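You operate a simulated robot arm through the tools that you are given. There is no shell and no other tool. Be economical: measure what you need, move in short steps, check, and stop when the job is done.

You run a simulated robot arm. Do the job below in one go: nothing can be reset, and whatever is moved stays where it is left.

## Task
Fit the funnel in the tall jar and fill the jar with rice to 300 ml.
Fine: carton back where it stood; funnel empty and back in the beaker. Set down upright: what you pick out.
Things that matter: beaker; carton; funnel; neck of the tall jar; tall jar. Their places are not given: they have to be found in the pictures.

It is judged by the outcome, as a careful person would: the job done as asked, and still so three seconds after it is handed in. It fails if anything else is knocked over, pushed out of place, dropped, spilled or broken.

## Robot
A 6-joint arm with a two-finger parallel gripper, fixed in place. Base frame: the origin is at the foot of the arm, x ahead of it, y to its left, z up. Readings come in mm, degrees, newtons and seconds.
With the tool pointing down near the work surface it reaches from about 180 to 740 mm from the base axis. Its first joint turns from -166.0 to 166.0 degrees. Payload 3.91 kg.
Tool frame: the origin (TCP) lies between the finger pads and is the grasp point; the fingertips stand 30 mm ahead of it; z points along the fingers, y is the line along which they close. Largest opening 110 mm; finger width 20, thickness 10; the body of the gripper, 48 by 112 mm, starts 55 mm behind the TCP.
Orientation is that of the tool frame in the base frame, as [roll, pitch, yaw] about the fixed x, y, z axes, in that order (R = Rz(yaw) Ry(pitch) Rx(roll)). With the fingers straight down and closing along the base's y, the tool's x points along the base's -x, its y along +y and its z along -z.

## Interface
- The arm moves only by the tool apply_moves. Its argument "moves" is a list of rows, each a list of 7 numbers: the finger opening in mm, from 0 to 110, then the shift along the base's x, y, z in units of 40 mm (1.0 is 40 mm), then the turn, a rotation vector about the base's x, y, z in units of 6 degrees (1.0 is 6 degrees). In form: [[claw, tx, ty, tz, rx, ry, rz], ...]. A call has 1 to 20 rows; each row shifts and turns the commanded pose from where the row before left it. A call with a number of a shift or a turn outside -1 to 1 is refused whole. Rows are played at 5 a second. More than 50 mm and 8.6 degrees between two rows, or a gripper value outside its range, and nothing of the call is played. A pose out of reach is approached as far as the arm can. The call stops where the force on the tool passes 40 N (or 10 N more than at its start, if that is more) or the arm is blocked; 0.2 s more then pass. The fingers move at their own pace (about 45 mm/s each) and stop on an object; they squeeze with about 43 N. The grip force told is the motor's: it shows also when the fingers shut on nothing. Time passes only in rows, and 0.2 s behind the last, so rows that do not move let the fingers close. It gives the time, the measured TCP pose, the force on the tool (base axes), the opening and the grip force at its end, in the units of the frame above (readings bear some noise), with the torque about the TCP (base axes, N m) and any sound that the robot's microphone picked up.
- Cameras (640 x 400 px; columns grow to the right, rows downward): "scene" is fixed at [390.5, -667.7, 1509.3]; the picture's right is [0.98, 0.19, 0.00], its down [0.07, -0.33, -0.94] and it looks along [-0.18, 0.92, -0.34] (base axes); focal length 312 px, centre (320, 200). "wrist" rides on the gripper at [71, 22, -107] in the tool frame; the picture's right is [-0.29, 0.96, 0.00], its down [-0.76, -0.23, -0.61] and it looks along [-0.58, -0.18, 0.79] (tool axes); focal length 243 px, centre (320, 200).
- camera(camera): a new picture of that camera. It takes no simulated time.
- lift_body(by): slides the trunk up (or, below 0, down) by that many mm; the arm rides with it, the base frame stays. It gives what a move gives, with no picture.
- measure_at(camera, pixels): for up to 12 pixels [column, row] of the newest picture of that camera ("zoom" is the newest enlarged one), the place [x, y, z] in the base frame of the surface seen there, good to about 3 mm, but the place of the scene camera against the robot may be out by one fixed shift of up to 25 mm in any direction. It takes no simulated time.
- zoom(camera, box): a new picture of the part [left, top, right, bottom] of that camera's present view, enlarged. It takes no simulated time.
- hand_in(): hands the job in; it is judged then, once.

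Go step by step. Measure first, check grasps and placings, and put right what went wrong. The budget is 80 turns and 54 pictures, counting those below and the enlarged ones. Unless the task says otherwise, let go and move clear before handing in, and close with one line.

The tools are called after ">>>" by a JSON object that holds its "name" and its "arguments". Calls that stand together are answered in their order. apply_moves: Moves the arm, as the interface text tells. Its arguments: {"type":"object","properties":{"moves":{"type":"array","items":{"type":"array","items":{"type":"number"}}}},"required":["moves"]} The other tools are called the same way: lift_body (by) slides the trunk up or down; camera (camera) takes a picture; measure_at (camera, pixels) gives the place of the surface under pixels of a picture; zoom (camera, box) takes an enlarged picture of a part of a camera's view; hand_in () hands the job in.

At the start:

```text
clock: 0.0
tcp_pos: [165.6, 280.9, 1389.3]
tool_rot: [-180.0, 0.1, 179.9]
ft_force: [0.2, 0.6, 0.2]
torque: [0.03, 0.01, -0.02]
gripper_width: 109.7
grip_force: 0.0
trunk travel left (down, up): [-561.0, 29.0]
```

scene: 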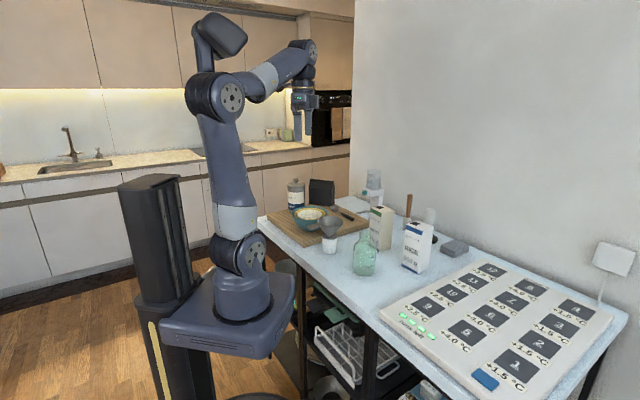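
wrist: 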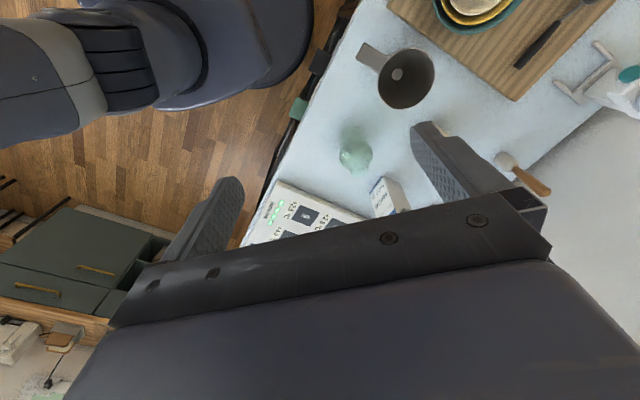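

The scene picture shows a funnel in a beaker near (330,235), a green jar at (364,255), and cartons at (381,228) and (416,247). I'll zoom in there.

>>> {"name": "zoom", "arguments": {"camera": "scene", "box": [280, 160, 480, 285]}}

>>> {"name": "zoom", "arguments": {"camera": "wrist", "box": [320, 0, 640, 220]}}

```text
3.20 times, centred on (380, 222) of scene
```

zoom: 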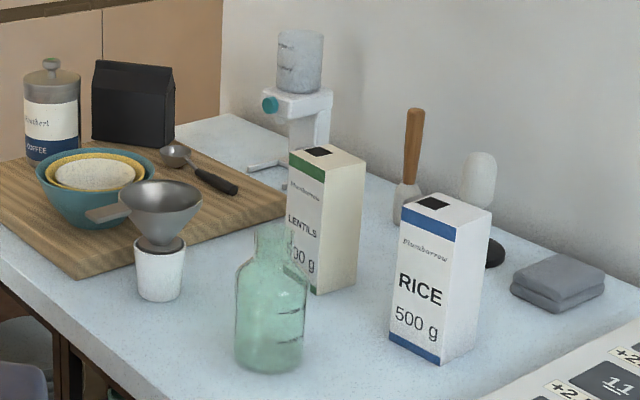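

```text
1.82 times, centred on (480, 110) of wrist
```

zoom: 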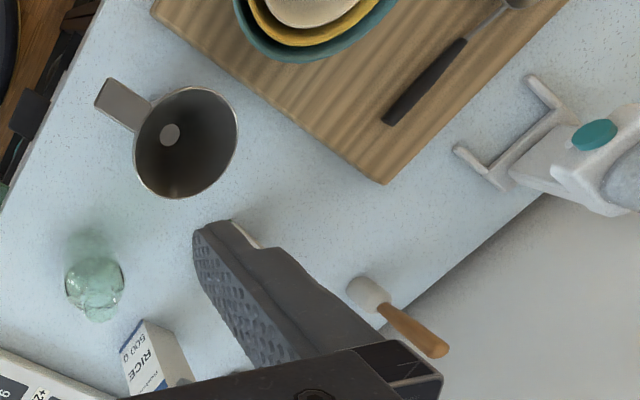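

The rice carton, funnel in a white cup (the beaker) and green jar are identified. I'll zoom closer on the jar and the carton, then measure.

>>> {"name": "zoom", "arguments": {"camera": "scene", "box": [300, 210, 396, 280]}}

>>> {"name": "measure_at", "arguments": {"camera": "scene", "pixels": [[317, 223], [325, 226], [343, 220], [332, 233], [329, 248], [330, 253], [363, 270], [363, 250], [366, 237], [420, 222], [407, 265], [425, 250]]}}

>>> {"name": "measure_at", "arguments": {"camera": "wrist", "pixels": [[374, 54], [405, 50], [434, 75], [404, 108], [380, 80], [396, 68], [360, 150], [372, 155], [388, 195], [376, 190]]}}

```text
5.71 times, centred on (348, 245) of scene
```

zoom: 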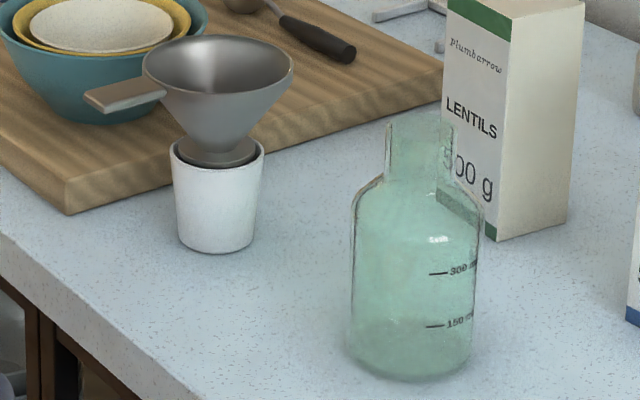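

```text
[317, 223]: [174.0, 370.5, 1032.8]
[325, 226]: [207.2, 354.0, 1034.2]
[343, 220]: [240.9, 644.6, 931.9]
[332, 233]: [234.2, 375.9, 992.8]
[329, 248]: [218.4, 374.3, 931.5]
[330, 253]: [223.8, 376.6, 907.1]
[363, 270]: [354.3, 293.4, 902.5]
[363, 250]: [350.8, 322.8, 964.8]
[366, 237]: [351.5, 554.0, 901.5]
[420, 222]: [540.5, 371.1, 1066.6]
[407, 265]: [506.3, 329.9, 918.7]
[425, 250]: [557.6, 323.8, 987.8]
```

```text
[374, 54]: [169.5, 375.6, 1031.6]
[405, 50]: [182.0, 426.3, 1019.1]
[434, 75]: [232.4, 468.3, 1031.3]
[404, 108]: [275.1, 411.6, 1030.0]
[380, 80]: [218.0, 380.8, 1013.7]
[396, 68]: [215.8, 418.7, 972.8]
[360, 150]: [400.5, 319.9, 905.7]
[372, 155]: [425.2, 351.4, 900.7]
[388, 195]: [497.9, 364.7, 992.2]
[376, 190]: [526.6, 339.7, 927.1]
```

Funnel rim is near (225,418,1031), the jar near (355–400,310), the rice carton near (535,350). I'll move the wrist camera above them for robot-frame measurements.

>>> {"name": "apply_moves", "arguments": {"moves": [[110, 0.8, 0.6, -0.5, 0, 0, 0], [110, 0.8, 0.6, -0.5, 0, 0, 0], [110, 0.8, 0.6, -0.5, 0, 0, 0], [110, 0.8, 0.6, -0.5, 0, 0, 0], [110, 0, 0, 0, 0, 0, 0]]}}

>>> {"name": "camera", "arguments": {"camera": "wrist"}}

```text
clock: 1.2
tcp_pos: [293.0, 376.6, 1309.5]
tool_rot: [179.9, 0.0, -180.0]
ft_force: [0.3, 0.1, -0.7]
torque: [-0.04, 0.02, 0.0]
gripper_width: 109.9
grip_force: 0.1
trunk travel left (down, up): [-561.0, 29.0]
```

```text
48 pictures are left
```

wrist: 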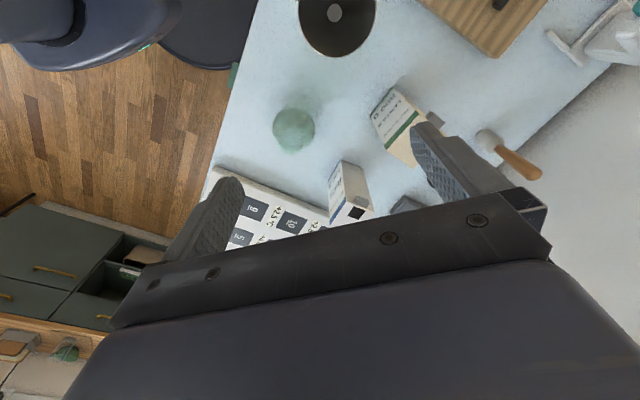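

>>> {"name": "zoom", "arguments": {"camera": "wrist", "box": [240, 70, 440, 230]}}

>>> {"name": "measure_at", "arguments": {"camera": "wrist", "pixels": [[301, 20], [316, 48], [334, 56], [355, 49], [374, 20], [273, 129], [280, 116], [294, 109], [308, 116], [315, 130], [293, 150], [293, 130]]}}

>>> {"name": "measure_at", "arguments": {"camera": "wrist", "pixels": [[342, 163], [361, 169], [347, 206], [373, 210], [356, 213], [336, 195], [330, 221], [285, 133], [300, 133]]}}

```text
2.50 times, centred on (340, 150) of wrist
```

zoom: 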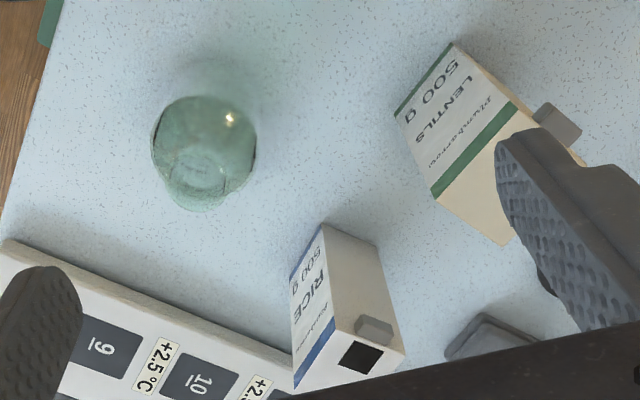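

```text
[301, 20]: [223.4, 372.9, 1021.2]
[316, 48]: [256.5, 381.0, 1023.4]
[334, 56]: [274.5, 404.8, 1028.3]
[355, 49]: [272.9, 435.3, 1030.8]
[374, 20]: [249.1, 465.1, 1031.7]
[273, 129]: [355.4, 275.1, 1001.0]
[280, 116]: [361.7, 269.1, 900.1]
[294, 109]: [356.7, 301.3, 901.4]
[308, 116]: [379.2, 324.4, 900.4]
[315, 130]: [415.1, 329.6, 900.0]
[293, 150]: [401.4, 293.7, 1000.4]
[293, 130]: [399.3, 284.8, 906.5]
```

```text
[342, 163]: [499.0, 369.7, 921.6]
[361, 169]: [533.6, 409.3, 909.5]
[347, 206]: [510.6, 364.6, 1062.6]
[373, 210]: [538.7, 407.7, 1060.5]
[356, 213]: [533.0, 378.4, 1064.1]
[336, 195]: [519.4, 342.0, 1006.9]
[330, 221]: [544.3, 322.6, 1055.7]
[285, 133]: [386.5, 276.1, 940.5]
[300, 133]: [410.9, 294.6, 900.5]
```

Carton is about 58 mm square, centred near (541,365) with an opening and a flap on top at z≈1063. I need a closer look from more overhead at the carton top and the jar neck.

>>> {"name": "apply_moves", "arguments": {"moves": [[110, 0.9, -0.2, 0, 0, 0, 0], [110, 0.9, -0.2, 0, 0, 0, 0], [110, 0.9, -0.2, -0.3, 0, 0, 0], [110, 0.9, -0.2, -0.3, 0, 0, 0], [110, 0, 0, 0, 0, 0, 0]]}}

>>> {"name": "zoom", "arguments": {"camera": "wrist", "box": [220, 0, 460, 150]}}

```text
clock: 2.4
tcp_pos: [438.4, 344.8, 1284.2]
tool_rot: [-180.0, -0.1, -180.0]
ft_force: [0.6, 0.7, 0.2]
torque: [0.0, 0.02, 0.01]
gripper_width: 110.1
grip_force: 0.1
trunk travel left (down, up): [-561.0, 29.0]
```

```text
2.67 times, centred on (340, 75) of wrist
```

zoom: 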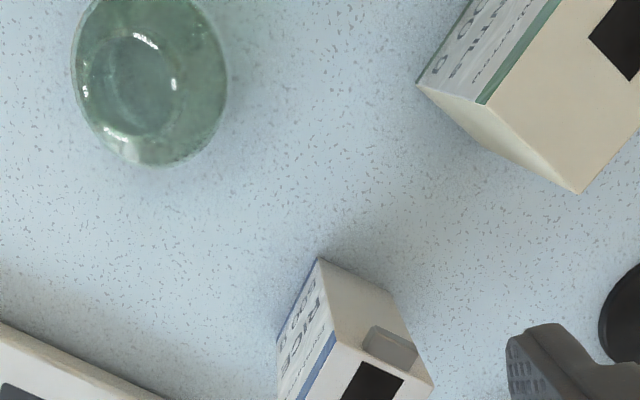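

>>> {"name": "zoom", "arguments": {"camera": "wrist", "box": [310, 80, 422, 150]}}

>>> {"name": "measure_at", "arguments": {"camera": "zoom", "pixels": [[156, 360], [165, 266], [210, 400], [300, 240], [340, 270], [402, 326], [416, 280], [400, 390], [330, 340], [170, 100], [310, 150], [320, 210]]}}

>>> {"name": "measure_at", "arguments": {"camera": "wrist", "pixels": [[260, 30], [271, 14], [285, 30], [271, 49], [272, 30], [248, 30], [305, 30], [270, 62], [258, 17], [283, 18]]}}

```text
5.71 times, centred on (366, 115) of wrist
```

zoom: 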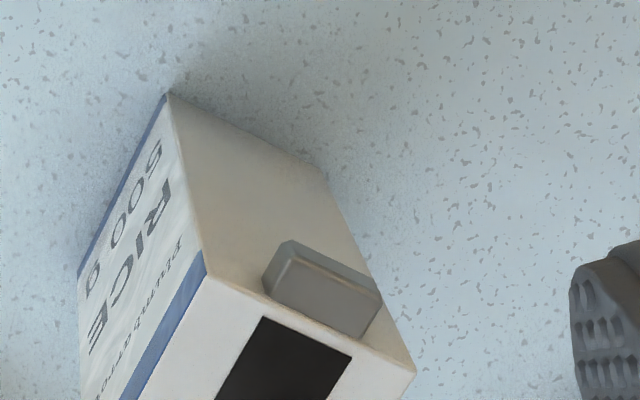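

```text
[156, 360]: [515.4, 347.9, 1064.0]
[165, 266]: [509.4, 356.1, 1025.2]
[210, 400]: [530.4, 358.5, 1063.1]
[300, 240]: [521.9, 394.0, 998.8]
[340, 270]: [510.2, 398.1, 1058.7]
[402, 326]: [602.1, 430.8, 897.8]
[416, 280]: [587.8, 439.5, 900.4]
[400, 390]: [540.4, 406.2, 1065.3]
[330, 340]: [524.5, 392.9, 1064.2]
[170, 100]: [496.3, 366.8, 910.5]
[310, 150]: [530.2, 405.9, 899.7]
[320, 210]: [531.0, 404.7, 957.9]
```

```text
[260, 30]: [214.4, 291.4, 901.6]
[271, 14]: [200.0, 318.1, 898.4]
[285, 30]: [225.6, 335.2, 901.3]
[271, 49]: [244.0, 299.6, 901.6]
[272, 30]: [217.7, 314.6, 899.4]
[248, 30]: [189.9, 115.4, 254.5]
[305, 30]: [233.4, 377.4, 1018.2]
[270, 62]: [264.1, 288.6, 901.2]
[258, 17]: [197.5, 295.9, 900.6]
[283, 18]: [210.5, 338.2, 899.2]
```

The carton has a pouring lip on its (-x,+y) face next to the opening. I'll take a full wrist picture and measure jar points and carton top corners.

>>> {"name": "camera", "arguments": {"camera": "wrist"}}

>>> {"name": "measure_at", "arguments": {"camera": "zoom", "pixels": [[208, 285], [408, 372], [130, 398], [290, 246], [375, 290], [270, 290], [358, 332], [262, 322], [348, 356], [220, 395]]}}

>>> {"name": "measure_at", "arguments": {"camera": "wrist", "pixels": [[260, 30], [271, 13], [286, 30], [271, 49], [273, 30], [250, 20], [303, 30], [275, 60], [290, 56], [345, 145], [365, 150], [350, 152]]}}

```text
44 pictures are left
```

wrist: 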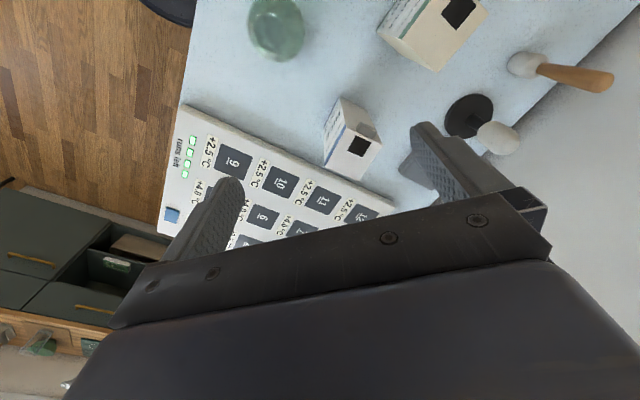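

```text
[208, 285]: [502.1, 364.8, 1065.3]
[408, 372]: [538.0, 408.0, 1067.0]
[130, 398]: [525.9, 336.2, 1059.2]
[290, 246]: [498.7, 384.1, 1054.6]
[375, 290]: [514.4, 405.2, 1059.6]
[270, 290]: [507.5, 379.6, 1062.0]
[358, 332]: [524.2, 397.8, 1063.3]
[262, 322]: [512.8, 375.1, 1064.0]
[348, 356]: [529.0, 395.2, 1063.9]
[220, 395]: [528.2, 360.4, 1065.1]
```

```text
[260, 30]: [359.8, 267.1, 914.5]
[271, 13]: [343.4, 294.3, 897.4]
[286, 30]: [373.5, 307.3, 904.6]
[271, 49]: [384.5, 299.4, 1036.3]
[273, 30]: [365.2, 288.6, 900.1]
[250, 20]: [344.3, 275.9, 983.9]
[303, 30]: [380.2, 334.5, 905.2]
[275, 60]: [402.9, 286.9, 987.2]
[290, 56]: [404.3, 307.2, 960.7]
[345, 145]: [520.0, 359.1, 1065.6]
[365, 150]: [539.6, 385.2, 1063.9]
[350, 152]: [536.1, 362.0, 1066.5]
```

Carton top edge with the lip runs from (502,365) to (538,408); the jar axis is near (375,298), with its neck near z≈1037. Funnel rim: centre about (228,421), R≈48, handle toward about 218°. I'll move over the handle with the fingers turned across it and take a closer look.

>>> {"name": "apply_moves", "arguments": {"moves": [[110, -0.82, 0.09, -0.29, 0, 0, 0.79], [110, -0.82, 0.09, -0.29, 0, 0, 0.79], [110, -0.82, 0.09, -0.29, 0, 0, 0.79], [110, -0.82, 0.09, -0.29, 0, 0, 0.79], [110, -0.82, 0.09, -0.29, 0, 0, 0.79], [110, -0.82, 0.09, -0.29, 0, 0, 0.79], [110, -0.82, 0.09, -0.29, 0, 0, 0.79], [110, -0.82, 0.09, -0.29, 0, 0, 0.79], [110, 0, 0, 0, 0, 0, 0]]}}

>>> {"name": "camera", "arguments": {"camera": "wrist"}}

```text
clock: 4.4
tcp_pos: [175.0, 373.0, 1193.4]
tool_rot: [-180.0, 0.0, -142.0]
ft_force: [0.1, -0.7, 0.3]
torque: [-0.02, 0.0, -0.01]
gripper_width: 110.1
grip_force: 0.0
trunk travel left (down, up): [-561.0, 29.0]
```

```text
43 pictures are left
```

wrist: 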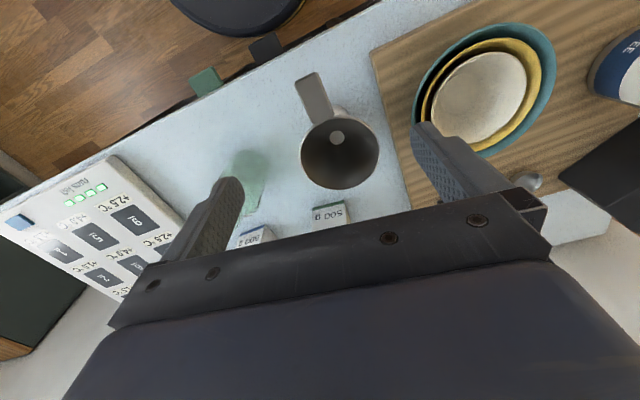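

>>> {"name": "measure_at", "arguments": {"camera": "wrist", "pixels": [[297, 81], [315, 75], [306, 79], [313, 95], [320, 113], [309, 117], [330, 110], [303, 150], [340, 187], [376, 150], [337, 137], [362, 125]]}}

>>> {"name": "zoom", "arguments": {"camera": "wrist", "box": [270, 60, 398, 140]}}

```text
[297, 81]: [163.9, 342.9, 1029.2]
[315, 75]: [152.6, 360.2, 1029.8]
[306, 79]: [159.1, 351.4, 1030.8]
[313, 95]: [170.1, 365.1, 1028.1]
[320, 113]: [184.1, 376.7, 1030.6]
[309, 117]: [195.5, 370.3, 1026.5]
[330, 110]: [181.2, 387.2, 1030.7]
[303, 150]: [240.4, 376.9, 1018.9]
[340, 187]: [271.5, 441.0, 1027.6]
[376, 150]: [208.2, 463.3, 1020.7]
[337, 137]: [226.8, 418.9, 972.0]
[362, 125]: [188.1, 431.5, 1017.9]
```

```text
5.00 times, centred on (334, 100) of wrist
```

zoom: 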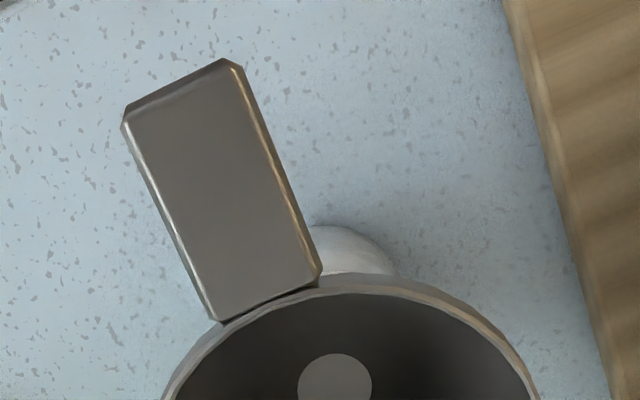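

The handle runs from its tip (158,351) to its root (188,378), azimuth ≈44°, width ≈24, top z≈1030. I'll narrow the fingers to 50 mm, turn 6° and descend over the handle, stopping short for a look.

>>> {"name": "apply_moves", "arguments": {"moves": [[50, -0.07, -0.21, 0, 0, 0, 1.0], [50, 0, 0, -0.5, 0, 0, 0], [50, 0, 0, -1, 0, 0, 0], [50, 0, 0, -1, 0, 0, 0], [50, 0, 0, -0.8, 0, 0, 0], [50, 0, 0, 0, 0, 0, 0]]}}

>>> {"name": "camera", "arguments": {"camera": "wrist"}}

```text
clock: 5.8
tcp_pos: [173.4, 365.5, 1061.6]
tool_rot: [-180.0, 0.1, -136.1]
ft_force: [0.9, 0.2, -0.3]
torque: [0.02, 0.02, 0.0]
gripper_width: 50.3
grip_force: 0.1
trunk travel left (down, up): [-561.0, 29.0]
```

```text
41 pictures are left
```

wrist: 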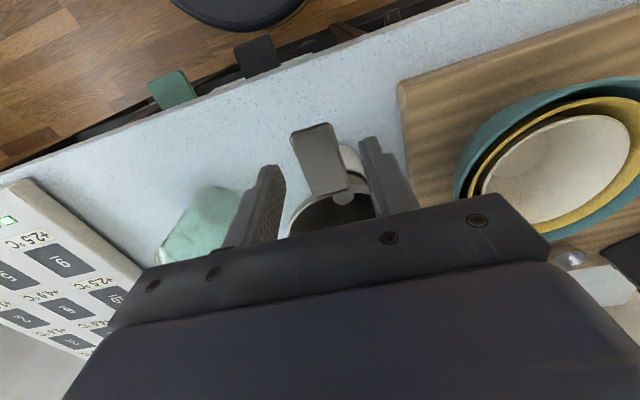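

The handle (columns 295–345) is centred between the fingertips (columns 268–372). I'll descend 38 mm and close.

>>> {"name": "apply_moves", "arguments": {"moves": [[50, 0, 0, -0.5, 0, 0, 0], [50, 0, 0, -0.45, 0, 0, 0], [10, 0, 0, 0, 0, 0, 0], [10, 0, 0, 0, 0, 0, 0], [10, 0, 0, 0, 0, 0, 0], [10, 0, 0, 0, 0, 0, 0]]}}

>>> {"name": "camera", "arguments": {"camera": "wrist"}}

```text
clock: 7.2
tcp_pos: [173.1, 364.8, 1022.2]
tool_rot: [-180.0, 0.0, -136.1]
ft_force: [0.6, 0.6, 0.3]
torque: [-0.07, 0.03, 0.01]
gripper_width: 27.2
grip_force: 42.6
trunk travel left (down, up): [-561.0, 29.0]
```

```text
40 pictures are left
```

wrist: 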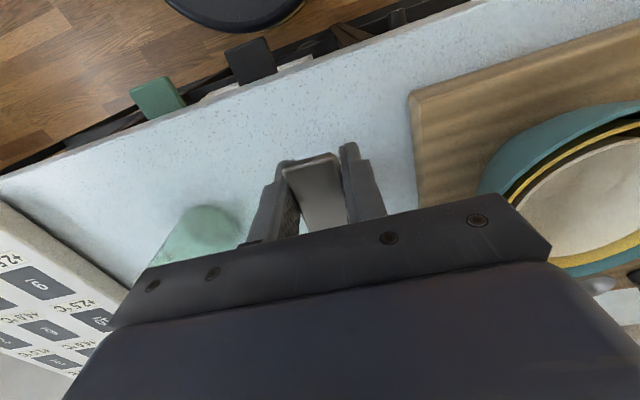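

The handle is gripped (opening 27 mm, 42.6 N). I'll lift straight up and look at the funnel from the scene camera.

>>> {"name": "apply_moves", "arguments": {"moves": [[10, 0, 0, 0.5, 0, 0, 0], [10, 0, 0, 0.9, 0, 0, 0], [10, 0, 0, 0.9, 0, 0, 0], [10, 0, 0, 0.9, 0, 0, 0], [10, 0, 0, 0.5, 0, 0, 0], [10, 0, 0, 0, 0, 0, 0]]}}

>>> {"name": "zoom", "arguments": {"camera": "scene", "box": [290, 170, 418, 280]}}

```text
clock: 8.6
tcp_pos: [172.5, 364.7, 1168.2]
tool_rot: [180.0, 0.1, -136.2]
ft_force: [0.3, -0.9, -0.6]
torque: [-0.06, 0.04, 0.02]
gripper_width: 26.9
grip_force: 43.2
trunk travel left (down, up): [-561.0, 29.0]
```

```text
3.64 times, centred on (354, 225) of scene
```

zoom: 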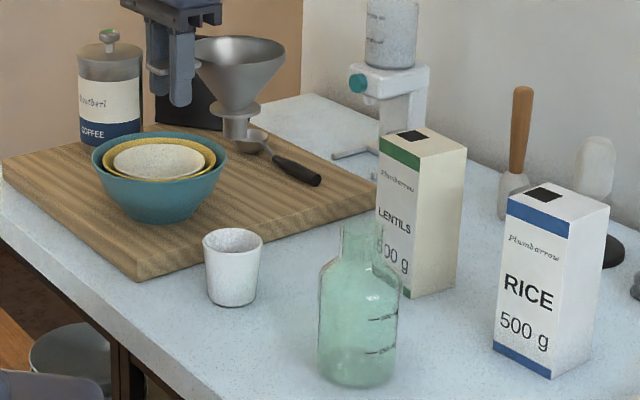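

The funnel hangs upright; the collar is at (240,108) and the stem bottom at (236,138). I'll measure these and the jar neck.

>>> {"name": "measure_at", "arguments": {"camera": "zoom", "pixels": [[240, 75], [240, 95], [240, 111], [236, 125], [235, 135], [342, 225], [360, 232], [383, 228], [360, 245], [360, 260], [340, 350], [360, 380]]}}

>>> {"name": "zoom", "arguments": {"camera": "scene", "box": [340, 220, 404, 280]}}

>>> {"name": "zoom", "arguments": {"camera": "scene", "box": [335, 175, 383, 215]}}

```text
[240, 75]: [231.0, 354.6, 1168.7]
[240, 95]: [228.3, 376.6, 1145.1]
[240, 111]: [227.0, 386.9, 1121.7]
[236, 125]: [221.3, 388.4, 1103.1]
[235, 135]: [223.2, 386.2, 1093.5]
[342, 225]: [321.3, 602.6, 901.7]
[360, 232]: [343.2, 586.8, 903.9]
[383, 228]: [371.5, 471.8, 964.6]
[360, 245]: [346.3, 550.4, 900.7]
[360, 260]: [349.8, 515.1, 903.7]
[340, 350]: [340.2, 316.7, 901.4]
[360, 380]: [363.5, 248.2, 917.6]
```

```text
6.67 times, centred on (372, 250) of scene
```

zoom: 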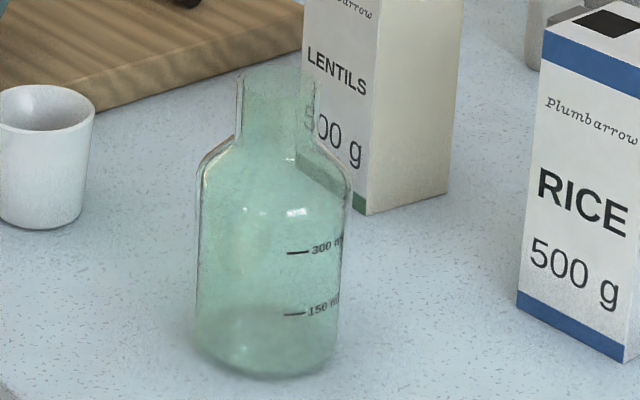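

```text
10.00 times, centred on (359, 195) of scene
```

zoom: 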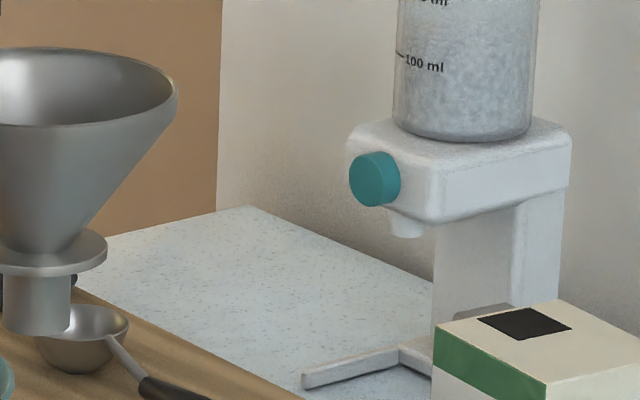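

The scene offset versus the robot is about (+5,+20). The jar mouth works out near (366,306) at z≈1037. I'll carry the funnel high and look at the mouth from above with the wrist camera to confirm.

>>> {"name": "apply_moves", "arguments": {"moves": [[10, 0.6, -0.1, 0.8, 0, 0, 0], [10, 0.9, -0.13, 0.75, 0, 0, 0], [10, 1, -0.13, 0, 0, 0, 0], [10, 1, -0.13, 0, 0, 0, 0], [10, 1, -0.13, 0, 0, 0, 0], [10, 0.7, -0.13, 0, 0, 0, 0], [10, 0.35, -0.1, 0, 0, 0, 0], [10, 0, 0, 0, 0, 0, 0]]}}

>>> {"name": "camera", "arguments": {"camera": "wrist"}}

>>> {"name": "zoom", "arguments": {"camera": "wrist", "box": [240, 0, 400, 100]}}

```text
clock: 10.4
tcp_pos: [394.7, 332.9, 1232.2]
tool_rot: [-180.0, 0.0, -136.1]
ft_force: [-0.1, -0.8, -1.0]
torque: [-0.01, 0.07, 0.01]
gripper_width: 27.0
grip_force: 42.8
trunk travel left (down, up): [-561.0, 29.0]
```

```text
36 pictures are left
```

wrist: 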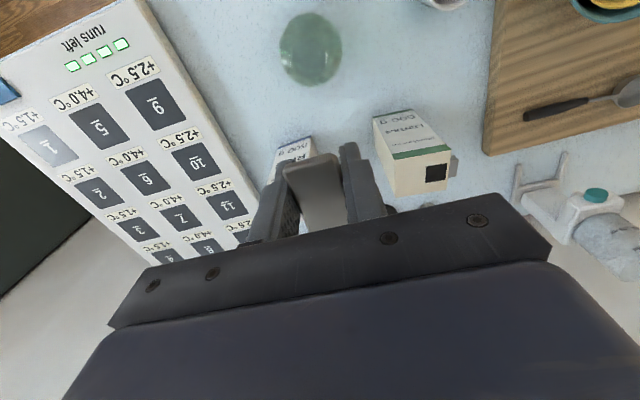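

```text
4.00 times, centred on (320, 50) of wrist
```

zoom: 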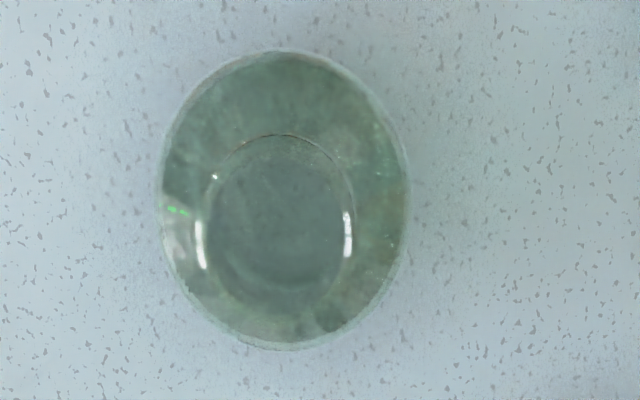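

The mouth ellipse centre at wrist pixel (310,55) gives (365,305), agreeing with the earlier estimate. The stem sits about (+54,+54) from the TCP, so I'll go to TCP (311.5,251.7) and hover just above the mouth.

>>> {"name": "apply_moves", "arguments": {"moves": [[10, -0.6, -0.6, 0, 0, 0, 0], [10, -0.75, -0.75, 0, 0, 0, 0], [10, -0.5, -0.5, -0.3, 0, 0, 0], [10, -0.23, -0.18, -0.8, 0, 0, 0], [10, 0, 0, -0.8, 0, 0, 0], [10, 0, 0, -0.6, 0, 0, 0], [10, 0, 0, 0, 0, 0, 0]]}}

>>> {"name": "zoom", "arguments": {"camera": "scene", "box": [330, 190, 410, 280]}}

>>> {"name": "camera", "arguments": {"camera": "wrist"}}

```text
clock: 12.0
tcp_pos: [311.7, 248.5, 1129.9]
tool_rot: [-180.0, 0.0, -136.0]
ft_force: [-0.8, -0.1, -1.1]
torque: [-0.08, 0.04, 0.01]
gripper_width: 26.8
grip_force: 43.3
trunk travel left (down, up): [-561.0, 29.0]
```

```text
4.44 times, centred on (370, 235) of scene
```

zoom: 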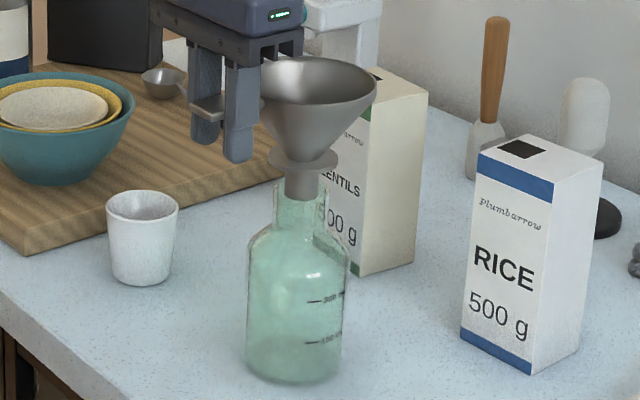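

```text
33 pictures are left
```

wrist: 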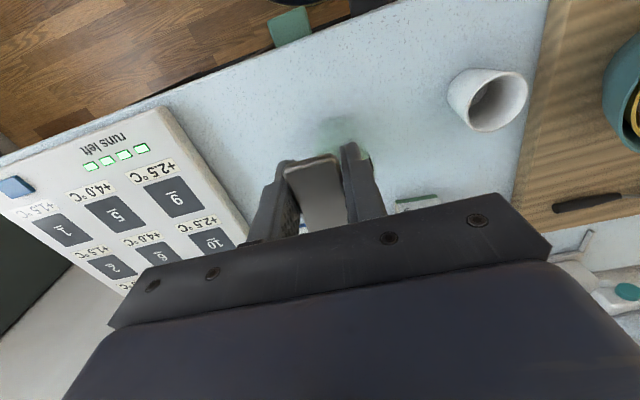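

Seen from the scene camera the stem (column 302) is centred over the neck (276–328). The measured y is 3 mm short; I'll correct and lower gently.

>>> {"name": "apply_moves", "arguments": {"moves": [[10, 0, 0.08, 0, 0, 0, 0], [10, 0, 0, -0.25, 0, 0, 0], [10, 0, 0, -0.25, 0, 0, 0], [10, 0, 0, 0, 0, 0, 0]]}}

>>> {"name": "zoom", "arguments": {"camera": "scene", "box": [340, 200, 396, 235]}}

```text
clock: 13.0
tcp_pos: [309.8, 251.2, 1111.7]
tool_rot: [-180.0, -0.1, -136.1]
ft_force: [-0.5, -0.4, -0.3]
torque: [-0.04, 0.05, -0.03]
gripper_width: 27.0
grip_force: 43.3
trunk travel left (down, up): [-561.0, 29.0]
```

```text
11.43 times, centred on (368, 218) of scene
```

zoom: 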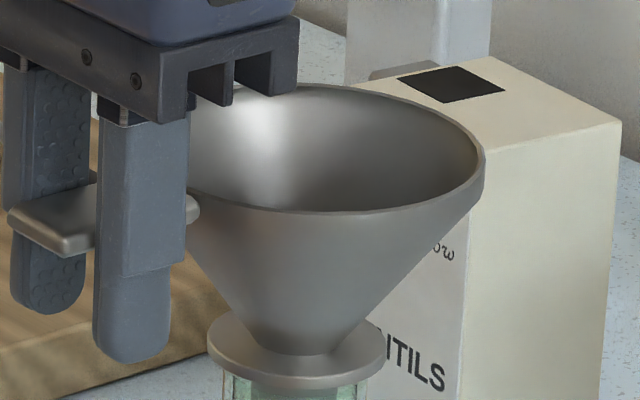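

No contact force; the stem appears to be in or behind the neck. I'll continue down slowly and check.

>>> {"name": "apply_moves", "arguments": {"moves": [[10, 0, 0, -0.2, 0, 0, 0], [10, 0, 0, -0.15, 0, 0, 0], [10, 0, 0, 0, 0, 0, 0]]}}

>>> {"name": "zoom", "arguments": {"camera": "scene", "box": [340, 210, 396, 245]}}

```text
clock: 13.8
tcp_pos: [309.3, 251.3, 1099.6]
tool_rot: [-180.0, 0.2, -136.1]
ft_force: [-4.9, -4.8, 22.7]
torque: [0.61, -0.59, -0.01]
gripper_width: 26.8
grip_force: 42.8
trunk travel left (down, up): [-561.0, 29.0]
```

```text
11.43 times, centred on (368, 228) of scene
```

zoom: 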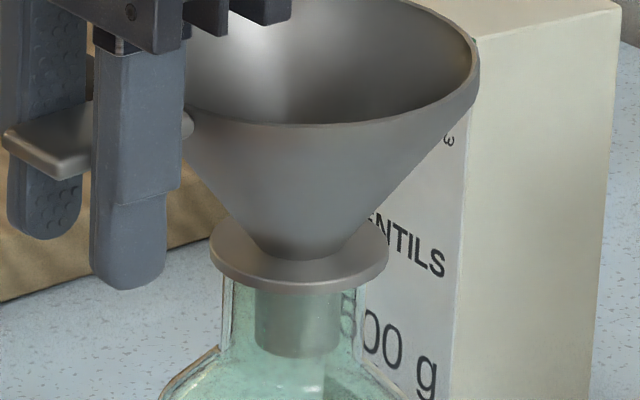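

Contact at 22.7 N with the collar on the neck rim and the stem visible through the glass (columns 255–340): the funnel is seated. I'll ease off 2 mm and check.

>>> {"name": "apply_moves", "arguments": {"moves": [[10, 0, 0, 0.05, 0, 0, 0], [10, 0, 0, 0, 0, 0, 0]]}}

```text
clock: 14.4
tcp_pos: [310.5, 250.6, 1100.2]
tool_rot: [-180.0, 0.0, -136.1]
ft_force: [-1.4, -1.9, 6.6]
torque: [0.13, -0.18, -0.05]
gripper_width: 27.0
grip_force: 43.5
trunk travel left (down, up): [-561.0, 29.0]
```

Force is down to 6.6 N. I'll ease 0.8 mm more, then open.

>>> {"name": "apply_moves", "arguments": {"moves": [[10, 0, 0, 0.02, 0, 0, 0], [36, 0, 0, 0, 0, 0, 0], [50, 0, 0, 0, 0, 0, 0], [50, 0, 0, 0, 0, 0, 0]]}}

>>> {"name": "zoom", "arguments": {"camera": "scene", "box": [320, 190, 416, 280]}}

```text
clock: 15.4
tcp_pos: [311.3, 251.6, 1101.8]
tool_rot: [179.9, -0.1, -136.2]
ft_force: [0.0, 0.1, 0.0]
torque: [-0.03, 0.01, 0.02]
gripper_width: 50.0
grip_force: 0.1
trunk travel left (down, up): [-561.0, 29.0]
```

```text
4.44 times, centred on (368, 235) of scene
```

zoom: 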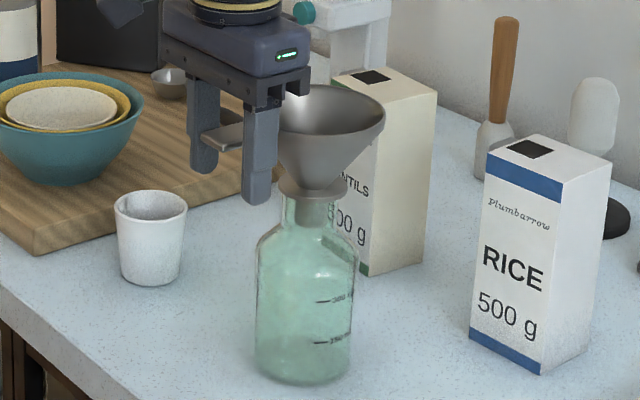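

The funnel stays seated and level. Before leaving I'll measure the rice carton corners in this zoom to settle its yaw and size.

>>> {"name": "measure_at", "arguments": {"camera": "zoom", "pixels": [[473, 330], [505, 348], [536, 366], [490, 165], [520, 175], [560, 190], [570, 350], [590, 332], [545, 368], [610, 160], [535, 138], [492, 152]]}}

>>> {"name": "apply_moves", "arguments": {"moves": [[50, 0, 0, 0.5, 0, 0, 0], [50, 0, 0, 1, 0, 0, 0], [50, 0, 0, 1, 0, 0, 0], [80, 0, 0, 1, 0, 0, 0], [110, 0, 0, 0.8, 0, 0, 0], [110, 0, 0, 0, 0, 0, 0]]}}

```text
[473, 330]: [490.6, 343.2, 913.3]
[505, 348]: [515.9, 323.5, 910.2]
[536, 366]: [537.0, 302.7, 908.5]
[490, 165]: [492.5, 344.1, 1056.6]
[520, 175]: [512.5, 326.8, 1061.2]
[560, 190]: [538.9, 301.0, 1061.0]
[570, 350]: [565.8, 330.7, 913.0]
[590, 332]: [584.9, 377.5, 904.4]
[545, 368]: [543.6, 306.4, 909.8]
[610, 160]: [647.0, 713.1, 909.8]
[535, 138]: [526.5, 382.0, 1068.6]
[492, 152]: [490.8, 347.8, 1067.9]
```

```text
clock: 16.8
tcp_pos: [308.8, 253.2, 1272.5]
tool_rot: [180.0, -0.1, -136.0]
ft_force: [0.3, -0.2, 0.1]
torque: [-0.01, 0.01, 0.01]
gripper_width: 110.0
grip_force: 0.1
trunk travel left (down, up): [-561.0, 29.0]
```

The carton's label face runs along az −40°, about 65 long and 56 wide, so its centre is near (544,365.5) in the robot frame. I'll go above it, turn the tool −84° about z, then tilt it 60° so it approaches from the back (away from the lip).

>>> {"name": "apply_moves", "arguments": {"moves": [[110, 0.434, 0.19, 0, 0, 0, -1], [110, 0.434, 0.19, 0, 0, 0, -1], [110, 0.434, 0.19, 0, 0, 0, -1], [110, 0.434, 0.19, 0, 0, 0, -1], [110, 0.434, 0.19, 0, 0, 0, -1], [110, 0.434, 0.19, 0, 0, 0, -1], [110, 0.434, 0.19, 0, 0, 0, -1], [110, 0.434, 0.19, 0, 0, 0, -1], [110, 0.434, 0.19, 0, 0, 0, -1], [110, 0.434, 0.19, 0, 0, 0, -1], [110, 0.434, 0.19, 0, 0, 0, -1], [110, 0.434, 0.19, 0, 0, 0, -1], [110, 0.434, 0.19, 0, 0, 0, -1], [110, 0.434, 0.19, 0, 0, 0, -1], [110, 0, 0, 0, 0, 0, 0]]}}

>>> {"name": "apply_moves", "arguments": {"moves": [[110, 0, 0, 0, 0.643, 0.766, 0], [110, 0, 0, 0, 0.643, 0.766, 0], [110, 0, 0, 0, 0.643, 0.766, 0], [110, 0, 0, 0, 0.643, 0.766, 0], [110, 0, 0, 0, 0.643, 0.766, 0], [110, 0, 0, 0, 0.643, 0.766, 0], [110, 0, 0, 0, 0.643, 0.766, 0], [110, 0, 0, 0, 0.643, 0.766, 0], [110, 0, 0, 0, 0.643, 0.766, 0], [110, 0, 0, 0, 0.643, 0.766, 0], [110, 0, 0, 0, 0, 0, 0], [110, 0, 0, 0, 0, 0, 0]]}}

>>> {"name": "camera", "arguments": {"camera": "scene"}}

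```text
clock: 20.0
tcp_pos: [540.3, 352.9, 1269.2]
tool_rot: [179.9, 0.0, 142.8]
ft_force: [-0.2, 1.3, -0.4]
torque: [-0.01, 0.03, 0.02]
gripper_width: 109.8
grip_force: 0.1
out of reach, approached as far as the arm can: row 14
trunk travel left (down, up): [-561.0, 29.0]
```

```text
clock: 22.6
tcp_pos: [501.5, 343.1, 1234.3]
tool_rot: [174.6, -59.8, 145.8]
ft_force: [0.3, 0.2, -0.4]
torque: [0.02, -0.02, 0.01]
gripper_width: 110.3
grip_force: 0.1
out of reach, approached as far as the arm can: row 1, 2, 3, 4, 5, 6, 7, 8, 9, 10
trunk travel left (down, up): [-561.0, 29.0]
```

```text
29 pictures are left
```

scene: 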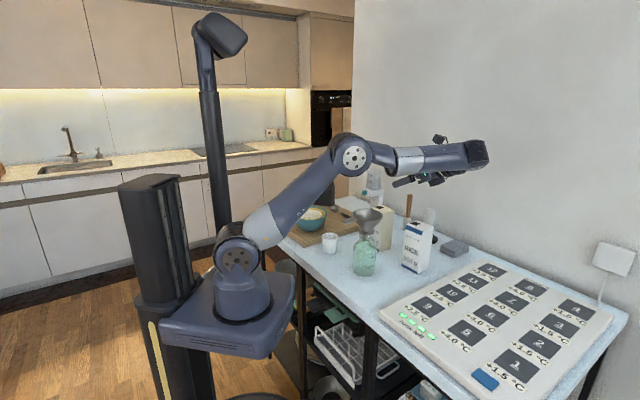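

The pose was out of reach at this height. I'll lower straight down toward z≈1150, where the arm reaches further, and check.

>>> {"name": "apply_moves", "arguments": {"moves": [[110, 0, 0, -0.9, 0, 0, 0], [110, 0, 0, -0.9, 0, 0, 0], [110, 0, 0, -0.9, 0, 0, 0], [110, 0, 0, 0, 0, 0, 0], [110, 0, 0, 0, 0, 0, 0]]}}

```text
clock: 23.8
tcp_pos: [501.2, 343.2, 1126.4]
tool_rot: [174.7, -59.9, 145.8]
ft_force: [-0.1, 0.1, -0.2]
torque: [0.01, -0.01, 0.02]
gripper_width: 110.0
grip_force: 0.1
trunk travel left (down, up): [-561.0, 29.0]
```

The pose is reachable here. I'll correct the small orientation error and move over the carton.

>>> {"name": "apply_moves", "arguments": {"moves": [[110, 0.3, 0.1, 0, -0.17, 0.14, -0.1], [110, 0.5, 0.15, 0, -0.17, 0.14, -0.1], [110, 0.46, 0.15, 0, 0, 0, 0], [110, 0, 0, 0, 0, 0, 0]]}}

>>> {"name": "camera", "arguments": {"camera": "wrist"}}

```text
clock: 24.8
tcp_pos: [550.1, 359.7, 1125.2]
tool_rot: [-179.8, -60.0, 140.0]
ft_force: [-0.5, 0.9, -0.3]
torque: [-0.01, 0.01, 0.02]
gripper_width: 110.0
grip_force: 0.0
trunk travel left (down, up): [-561.0, 29.0]
```

```text
28 pictures are left
```

wrist: 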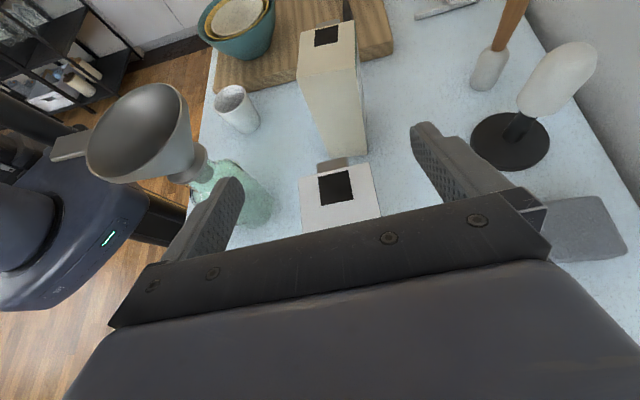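

Orientation is right. I'll measure the carton top from here to centre the fingers.

>>> {"name": "measure_at", "arguments": {"camera": "wrist", "pixels": [[302, 183], [367, 167], [378, 212], [303, 230], [316, 164], [345, 160], [318, 180], [347, 173], [335, 187], [362, 120], [367, 150]]}}

```text
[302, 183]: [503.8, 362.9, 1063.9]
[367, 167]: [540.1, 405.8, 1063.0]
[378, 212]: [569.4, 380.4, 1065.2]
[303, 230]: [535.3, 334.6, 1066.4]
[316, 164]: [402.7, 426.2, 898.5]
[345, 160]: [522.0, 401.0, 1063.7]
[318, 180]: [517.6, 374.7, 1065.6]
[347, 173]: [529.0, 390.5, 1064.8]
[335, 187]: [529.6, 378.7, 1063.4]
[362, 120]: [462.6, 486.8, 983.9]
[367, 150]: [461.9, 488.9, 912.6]
```

The fingers are centred within 1 mm. I'll descend to z≈1015 with a small shift back.

>>> {"name": "apply_moves", "arguments": {"moves": [[110, 0.09, -0.04, -0.3, 0, 0, 0], [110, 0, 0, -0.6, 0, 0, 0], [110, 0, 0, -0.7, 0, 0, 0], [110, 0, 0, -0.7, 0, 0, 0], [110, 0, 0, -0.45, 0, 0, 0], [110, 0, 0, 0, 0, 0, 0]]}}

>>> {"name": "zoom", "arguments": {"camera": "scene", "box": [360, 170, 488, 280]}}

```text
clock: 26.2
tcp_pos: [555.0, 359.4, 1016.0]
tool_rot: [-179.8, -60.0, 140.2]
ft_force: [-0.7, 0.1, -0.8]
torque: [0.0, 0.03, 0.0]
gripper_width: 110.1
grip_force: 0.1
trunk travel left (down, up): [-561.0, 29.0]
```

```text
3.64 times, centred on (424, 225) of scene
```

zoom: 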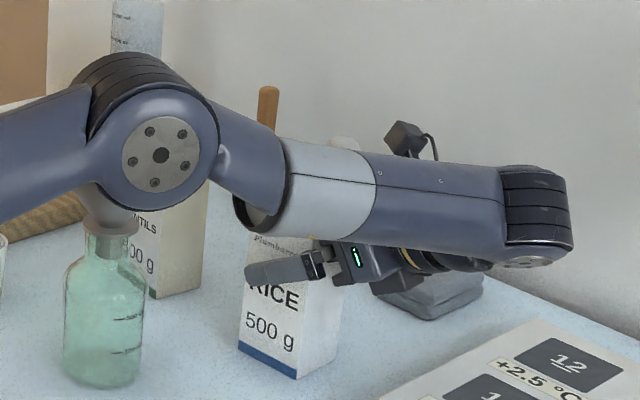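

The forearm passes close over the carton and the elbow is near the funnel in this view. I'll check with the wrist camera that nothing has been touched before closing.

>>> {"name": "camera", "arguments": {"camera": "wrist"}}

>>> {"name": "camera", "arguments": {"camera": "scene"}}

```text
26 pictures are left
```

wrist: 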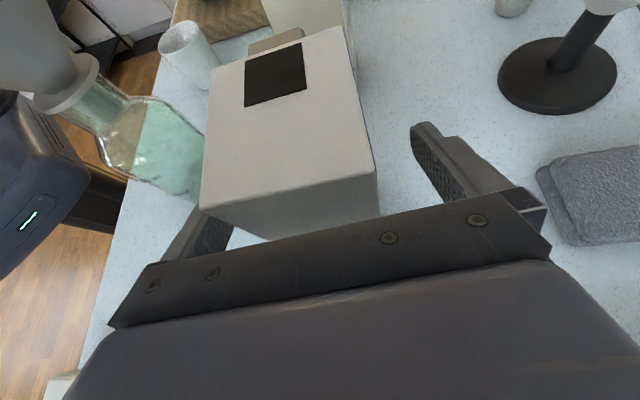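

```text
25 pictures are left
```

scene: 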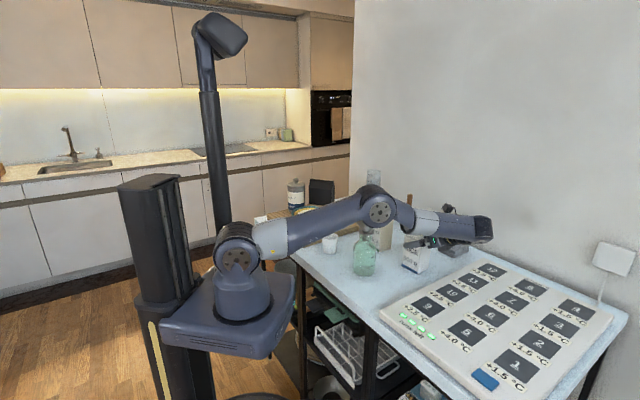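

The funnel and jar are untouched and the fingers straddle the carton. Closing.

>>> {"name": "apply_moves", "arguments": {"moves": [[80, 0, 0, 0, 0, 0, 0], [50, 0, 0, 0, 0, 0, 0], [45, 0, 0, 0, 0, 0, 0], [45, 0, 0, 0, 0, 0, 0], [45, 0, 0, 0, 0, 0, 0]]}}

```text
clock: 27.4
tcp_pos: [554.4, 358.5, 1015.3]
tool_rot: [-179.9, -60.1, 140.0]
ft_force: [-1.2, -1.4, -0.4]
torque: [-0.06, -0.04, 0.02]
gripper_width: 61.2
grip_force: 42.9
trunk travel left (down, up): [-561.0, 29.0]
```

Gripped at 61 mm. I'll lift 60 mm and read the weight.

>>> {"name": "apply_moves", "arguments": {"moves": [[45, 0, 0, 0.3, 0, 0, 0], [45, 0, 0, 0.6, 0, 0, 0], [45, 0, 0, 0.6, 0, 0, 0], [45, 0, 0, 0, 0, 0, 0], [45, 0, 0, 0, 0, 0, 0]]}}

```text
clock: 28.6
tcp_pos: [554.6, 357.9, 1075.9]
tool_rot: [-179.8, -60.0, 139.9]
ft_force: [-0.1, -1.1, -5.9]
torque: [-0.04, -0.07, 0.02]
gripper_width: 61.4
grip_force: 43.0
trunk travel left (down, up): [-561.0, 29.0]
```

The carton with rice weighs about 5.5–6 N. I'll raise it, carry it beside the funnel with 24° of tilt, lip side toward the funnel, then check.

>>> {"name": "apply_moves", "arguments": {"moves": [[45, 0, 0, 0.8, 0, 0, 0], [45, 0, 0, 0.88, 0, 0, 0], [45, -0.4, -0.4, 0, 0, 0, 0], [45, -0.5, -0.5, 0, 0, 0, 0], [45, -0.5, -0.5, 0, -0.643, -0.766, 0], [45, -0.5, -0.5, 0, -0.643, -0.766, 0], [45, -0.5, -0.5, 0, -0.643, -0.766, 0], [45, -0.48, -0.5, 0, -0.643, -0.766, 0], [45, 0, 0, 0, 0, 0, 0], [45, 0, 0, 0, 0, 0, 0]]}}

>>> {"name": "camera", "arguments": {"camera": "scene"}}

>>> {"name": "camera", "arguments": {"camera": "wrist"}}

```text
clock: 30.8
tcp_pos: [433.9, 241.9, 1141.3]
tool_rot: [-179.8, -35.9, 140.0]
ft_force: [0.4, -0.9, -4.8]
torque: [0.0, 0.0, 0.01]
gripper_width: 61.3
grip_force: 43.1
out of reach, approached as far as the arm can: row 2
trunk travel left (down, up): [-561.0, 29.0]
```

```text
24 pictures are left
```

scene: 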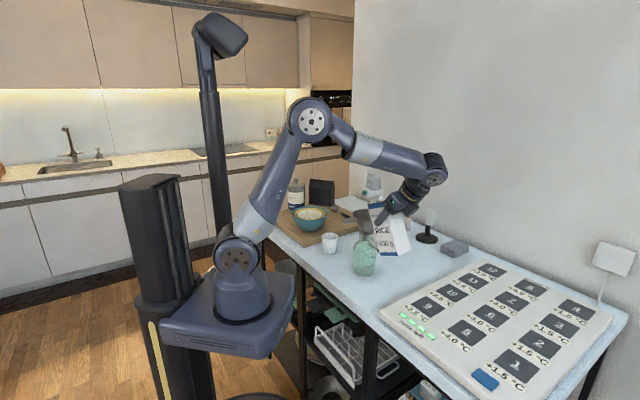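

```text
23 pictures are left
```

wrist: 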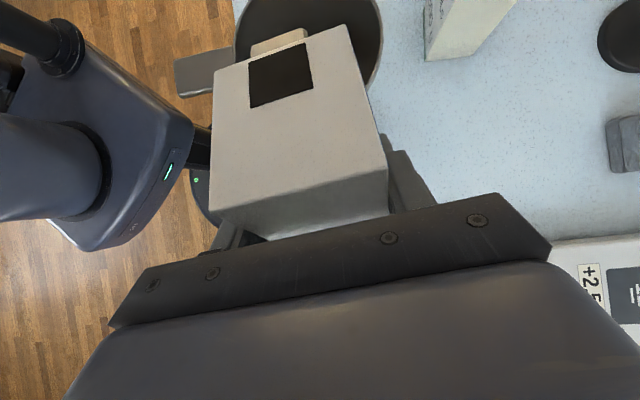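

The lip (278,40) lines up with the funnel. I'll tilt to 48° keeping the lip over the funnel's near half, then check the weight.

>>> {"name": "apply_moves", "arguments": {"moves": [[45, 0, 0.035, 0.08, -0.643, -0.766, 0], [45, 0, 0.035, 0.08, -0.643, -0.766, 0], [45, 0, 0.035, 0.08, -0.643, -0.766, 0], [45, 0, 0.035, 0.08, -0.643, -0.766, 0], [45, 0, 0, 0, 0, 0, 0], [45, 0, 0, 0, 0, 0, 0], [45, 0, 0, 0, 0, 0, 0], [45, 0, 0, 0, 0, 0, 0]]}}

>>> {"name": "zoom", "arguments": {"camera": "scene", "box": [330, 180, 430, 280]}}

```text
clock: 32.6
tcp_pos: [435.0, 248.3, 1154.6]
tool_rot: [-179.9, -11.9, 140.0]
ft_force: [-0.3, 0.3, -4.8]
torque: [0.05, 0.05, 0.0]
gripper_width: 61.2
grip_force: 43.0
trunk travel left (down, up): [-561.0, 29.0]
```

```text
4.00 times, centred on (380, 230) of scene
```

zoom: 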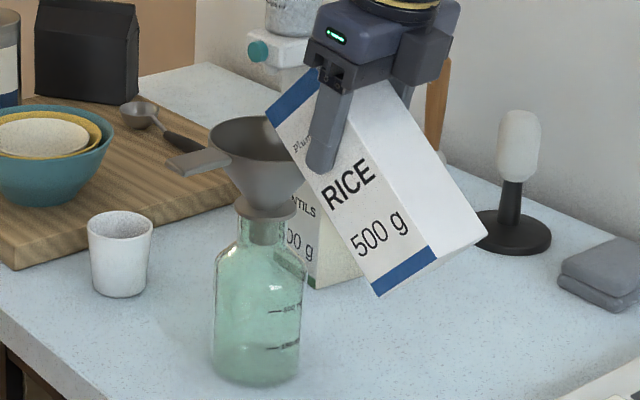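

No rice has come out yet. I'll tilt on to 72° in steps with pauses.

>>> {"name": "apply_moves", "arguments": {"moves": [[45, -0.057, 0.048, 0.043, -0.643, -0.766, 0], [45, -0.057, 0.048, 0.043, -0.643, -0.766, 0], [45, 0, 0, 0, 0, 0, 0], [45, 0, 0, 0, 0, 0, 0], [45, -0.057, 0.048, 0.11, -0.643, -0.766, 0], [45, 0, 0, 0, 0, 0, 0], [45, 0, 0, 0, 0, 0, 0], [45, -0.057, 0.048, 0.11, -0.643, -0.766, 0], [45, 0, 0, 0, 0, 0, 0], [45, 0, 0, 0, 0, 0, 0]]}}

>>> {"name": "zoom", "arguments": {"camera": "scene", "box": [330, 180, 430, 280]}}

```text
clock: 34.8
tcp_pos: [426.9, 254.8, 1166.0]
tool_rot: [-179.8, 12.2, 139.9]
ft_force: [0.3, 0.9, -3.9]
torque: [0.05, 0.11, 0.0]
gripper_width: 61.7
grip_force: 42.5
trunk travel left (down, up): [-561.0, 29.0]
```

```text
4.00 times, centred on (380, 230) of scene
```

zoom: 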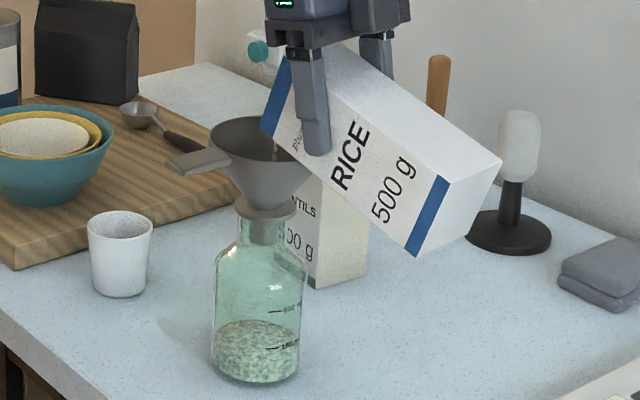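

Rice is flowing cleanly into the jar, already near the 150 mark (row 347). I'll let 0.4 s pass and look again.

>>> {"name": "apply_moves", "arguments": {"moves": [[45, 0, 0, 0, 0, 0, 0]]}}

>>> {"name": "zoom", "arguments": {"camera": "scene", "box": [340, 200, 404, 280]}}

```text
clock: 35.2
tcp_pos: [426.9, 253.6, 1165.7]
tool_rot: [-179.8, 12.1, 140.0]
ft_force: [-1.1, -0.5, -3.0]
torque: [0.08, 0.09, 0.0]
gripper_width: 61.3
grip_force: 42.8
trunk travel left (down, up): [-561.0, 29.0]
```

```text
5.00 times, centred on (372, 240) of scene
```

zoom: 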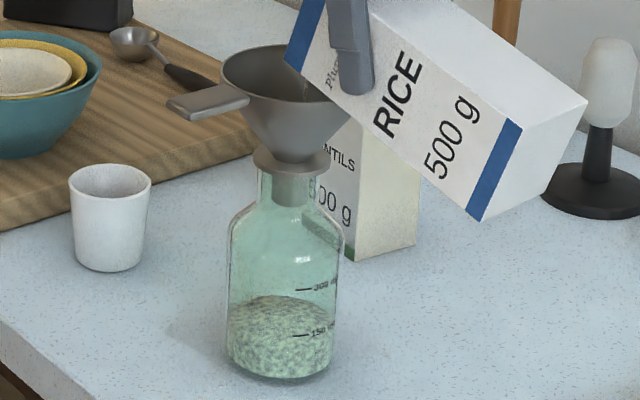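

Level is about 110–130 ml and the flow has slowed. I'll tilt another 6° to 78° and pause.

>>> {"name": "apply_moves", "arguments": {"moves": [[45, -0.115, 0.096, 0.15, -0.643, -0.766, 0], [45, 0, 0, 0, 0, 0, 0], [45, 0, 0, 0, 0, 0, 0], [45, 0, 0, 0, 0, 0, 0], [45, 0, 0, 0, 0, 0, 0]]}}

>>> {"name": "zoom", "arguments": {"camera": "scene", "box": [340, 200, 404, 280]}}

```text
clock: 36.4
tcp_pos: [421.4, 260.7, 1171.4]
tool_rot: [-179.9, 18.1, 140.0]
ft_force: [-0.3, 0.5, -4.1]
torque: [0.09, 0.07, -0.01]
gripper_width: 61.6
grip_force: 42.9
trunk travel left (down, up): [-561.0, 29.0]
```

```text
5.00 times, centred on (372, 240) of scene
```

zoom: 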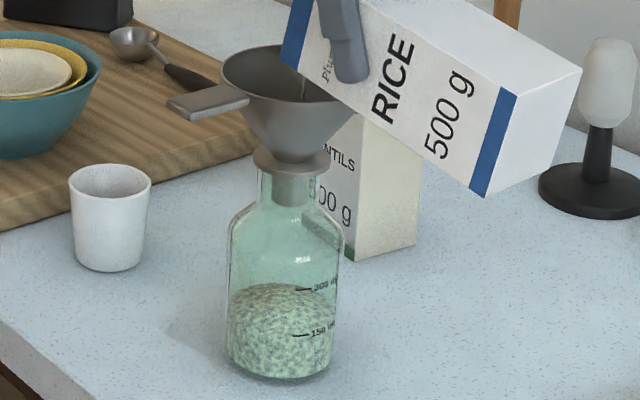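

The side-wall level is now about 160 ml (my reckoned 150 plane at row 311, 300 at row 265). I'll tilt 6° more to 84°, pausing longer.

>>> {"name": "apply_moves", "arguments": {"moves": [[45, -0.115, 0.096, 0.15, -0.643, -0.766, 0], [45, 0, 0, 0, 0, 0, 0], [45, 0, 0, 0, 0, 0, 0], [45, 0, 0, 0, 0, 0, 0], [45, 0, 0, 0, 0, 0, 0], [45, 0, 0, 0, 0, 0, 0], [45, 0, 0, 0, 0, 0, 0]]}}

>>> {"name": "zoom", "arguments": {"camera": "scene", "box": [340, 200, 404, 280]}}

```text
clock: 38.0
tcp_pos: [417.7, 262.3, 1178.4]
tool_rot: [-179.7, 24.2, 140.0]
ft_force: [-0.1, 0.9, -3.0]
torque: [0.03, 0.09, 0.0]
gripper_width: 61.2
grip_force: 43.2
trunk travel left (down, up): [-561.0, 29.0]
```

```text
5.00 times, centred on (372, 240) of scene
```

zoom: 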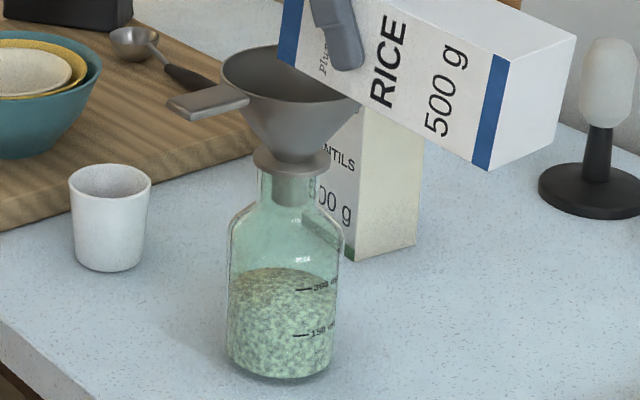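

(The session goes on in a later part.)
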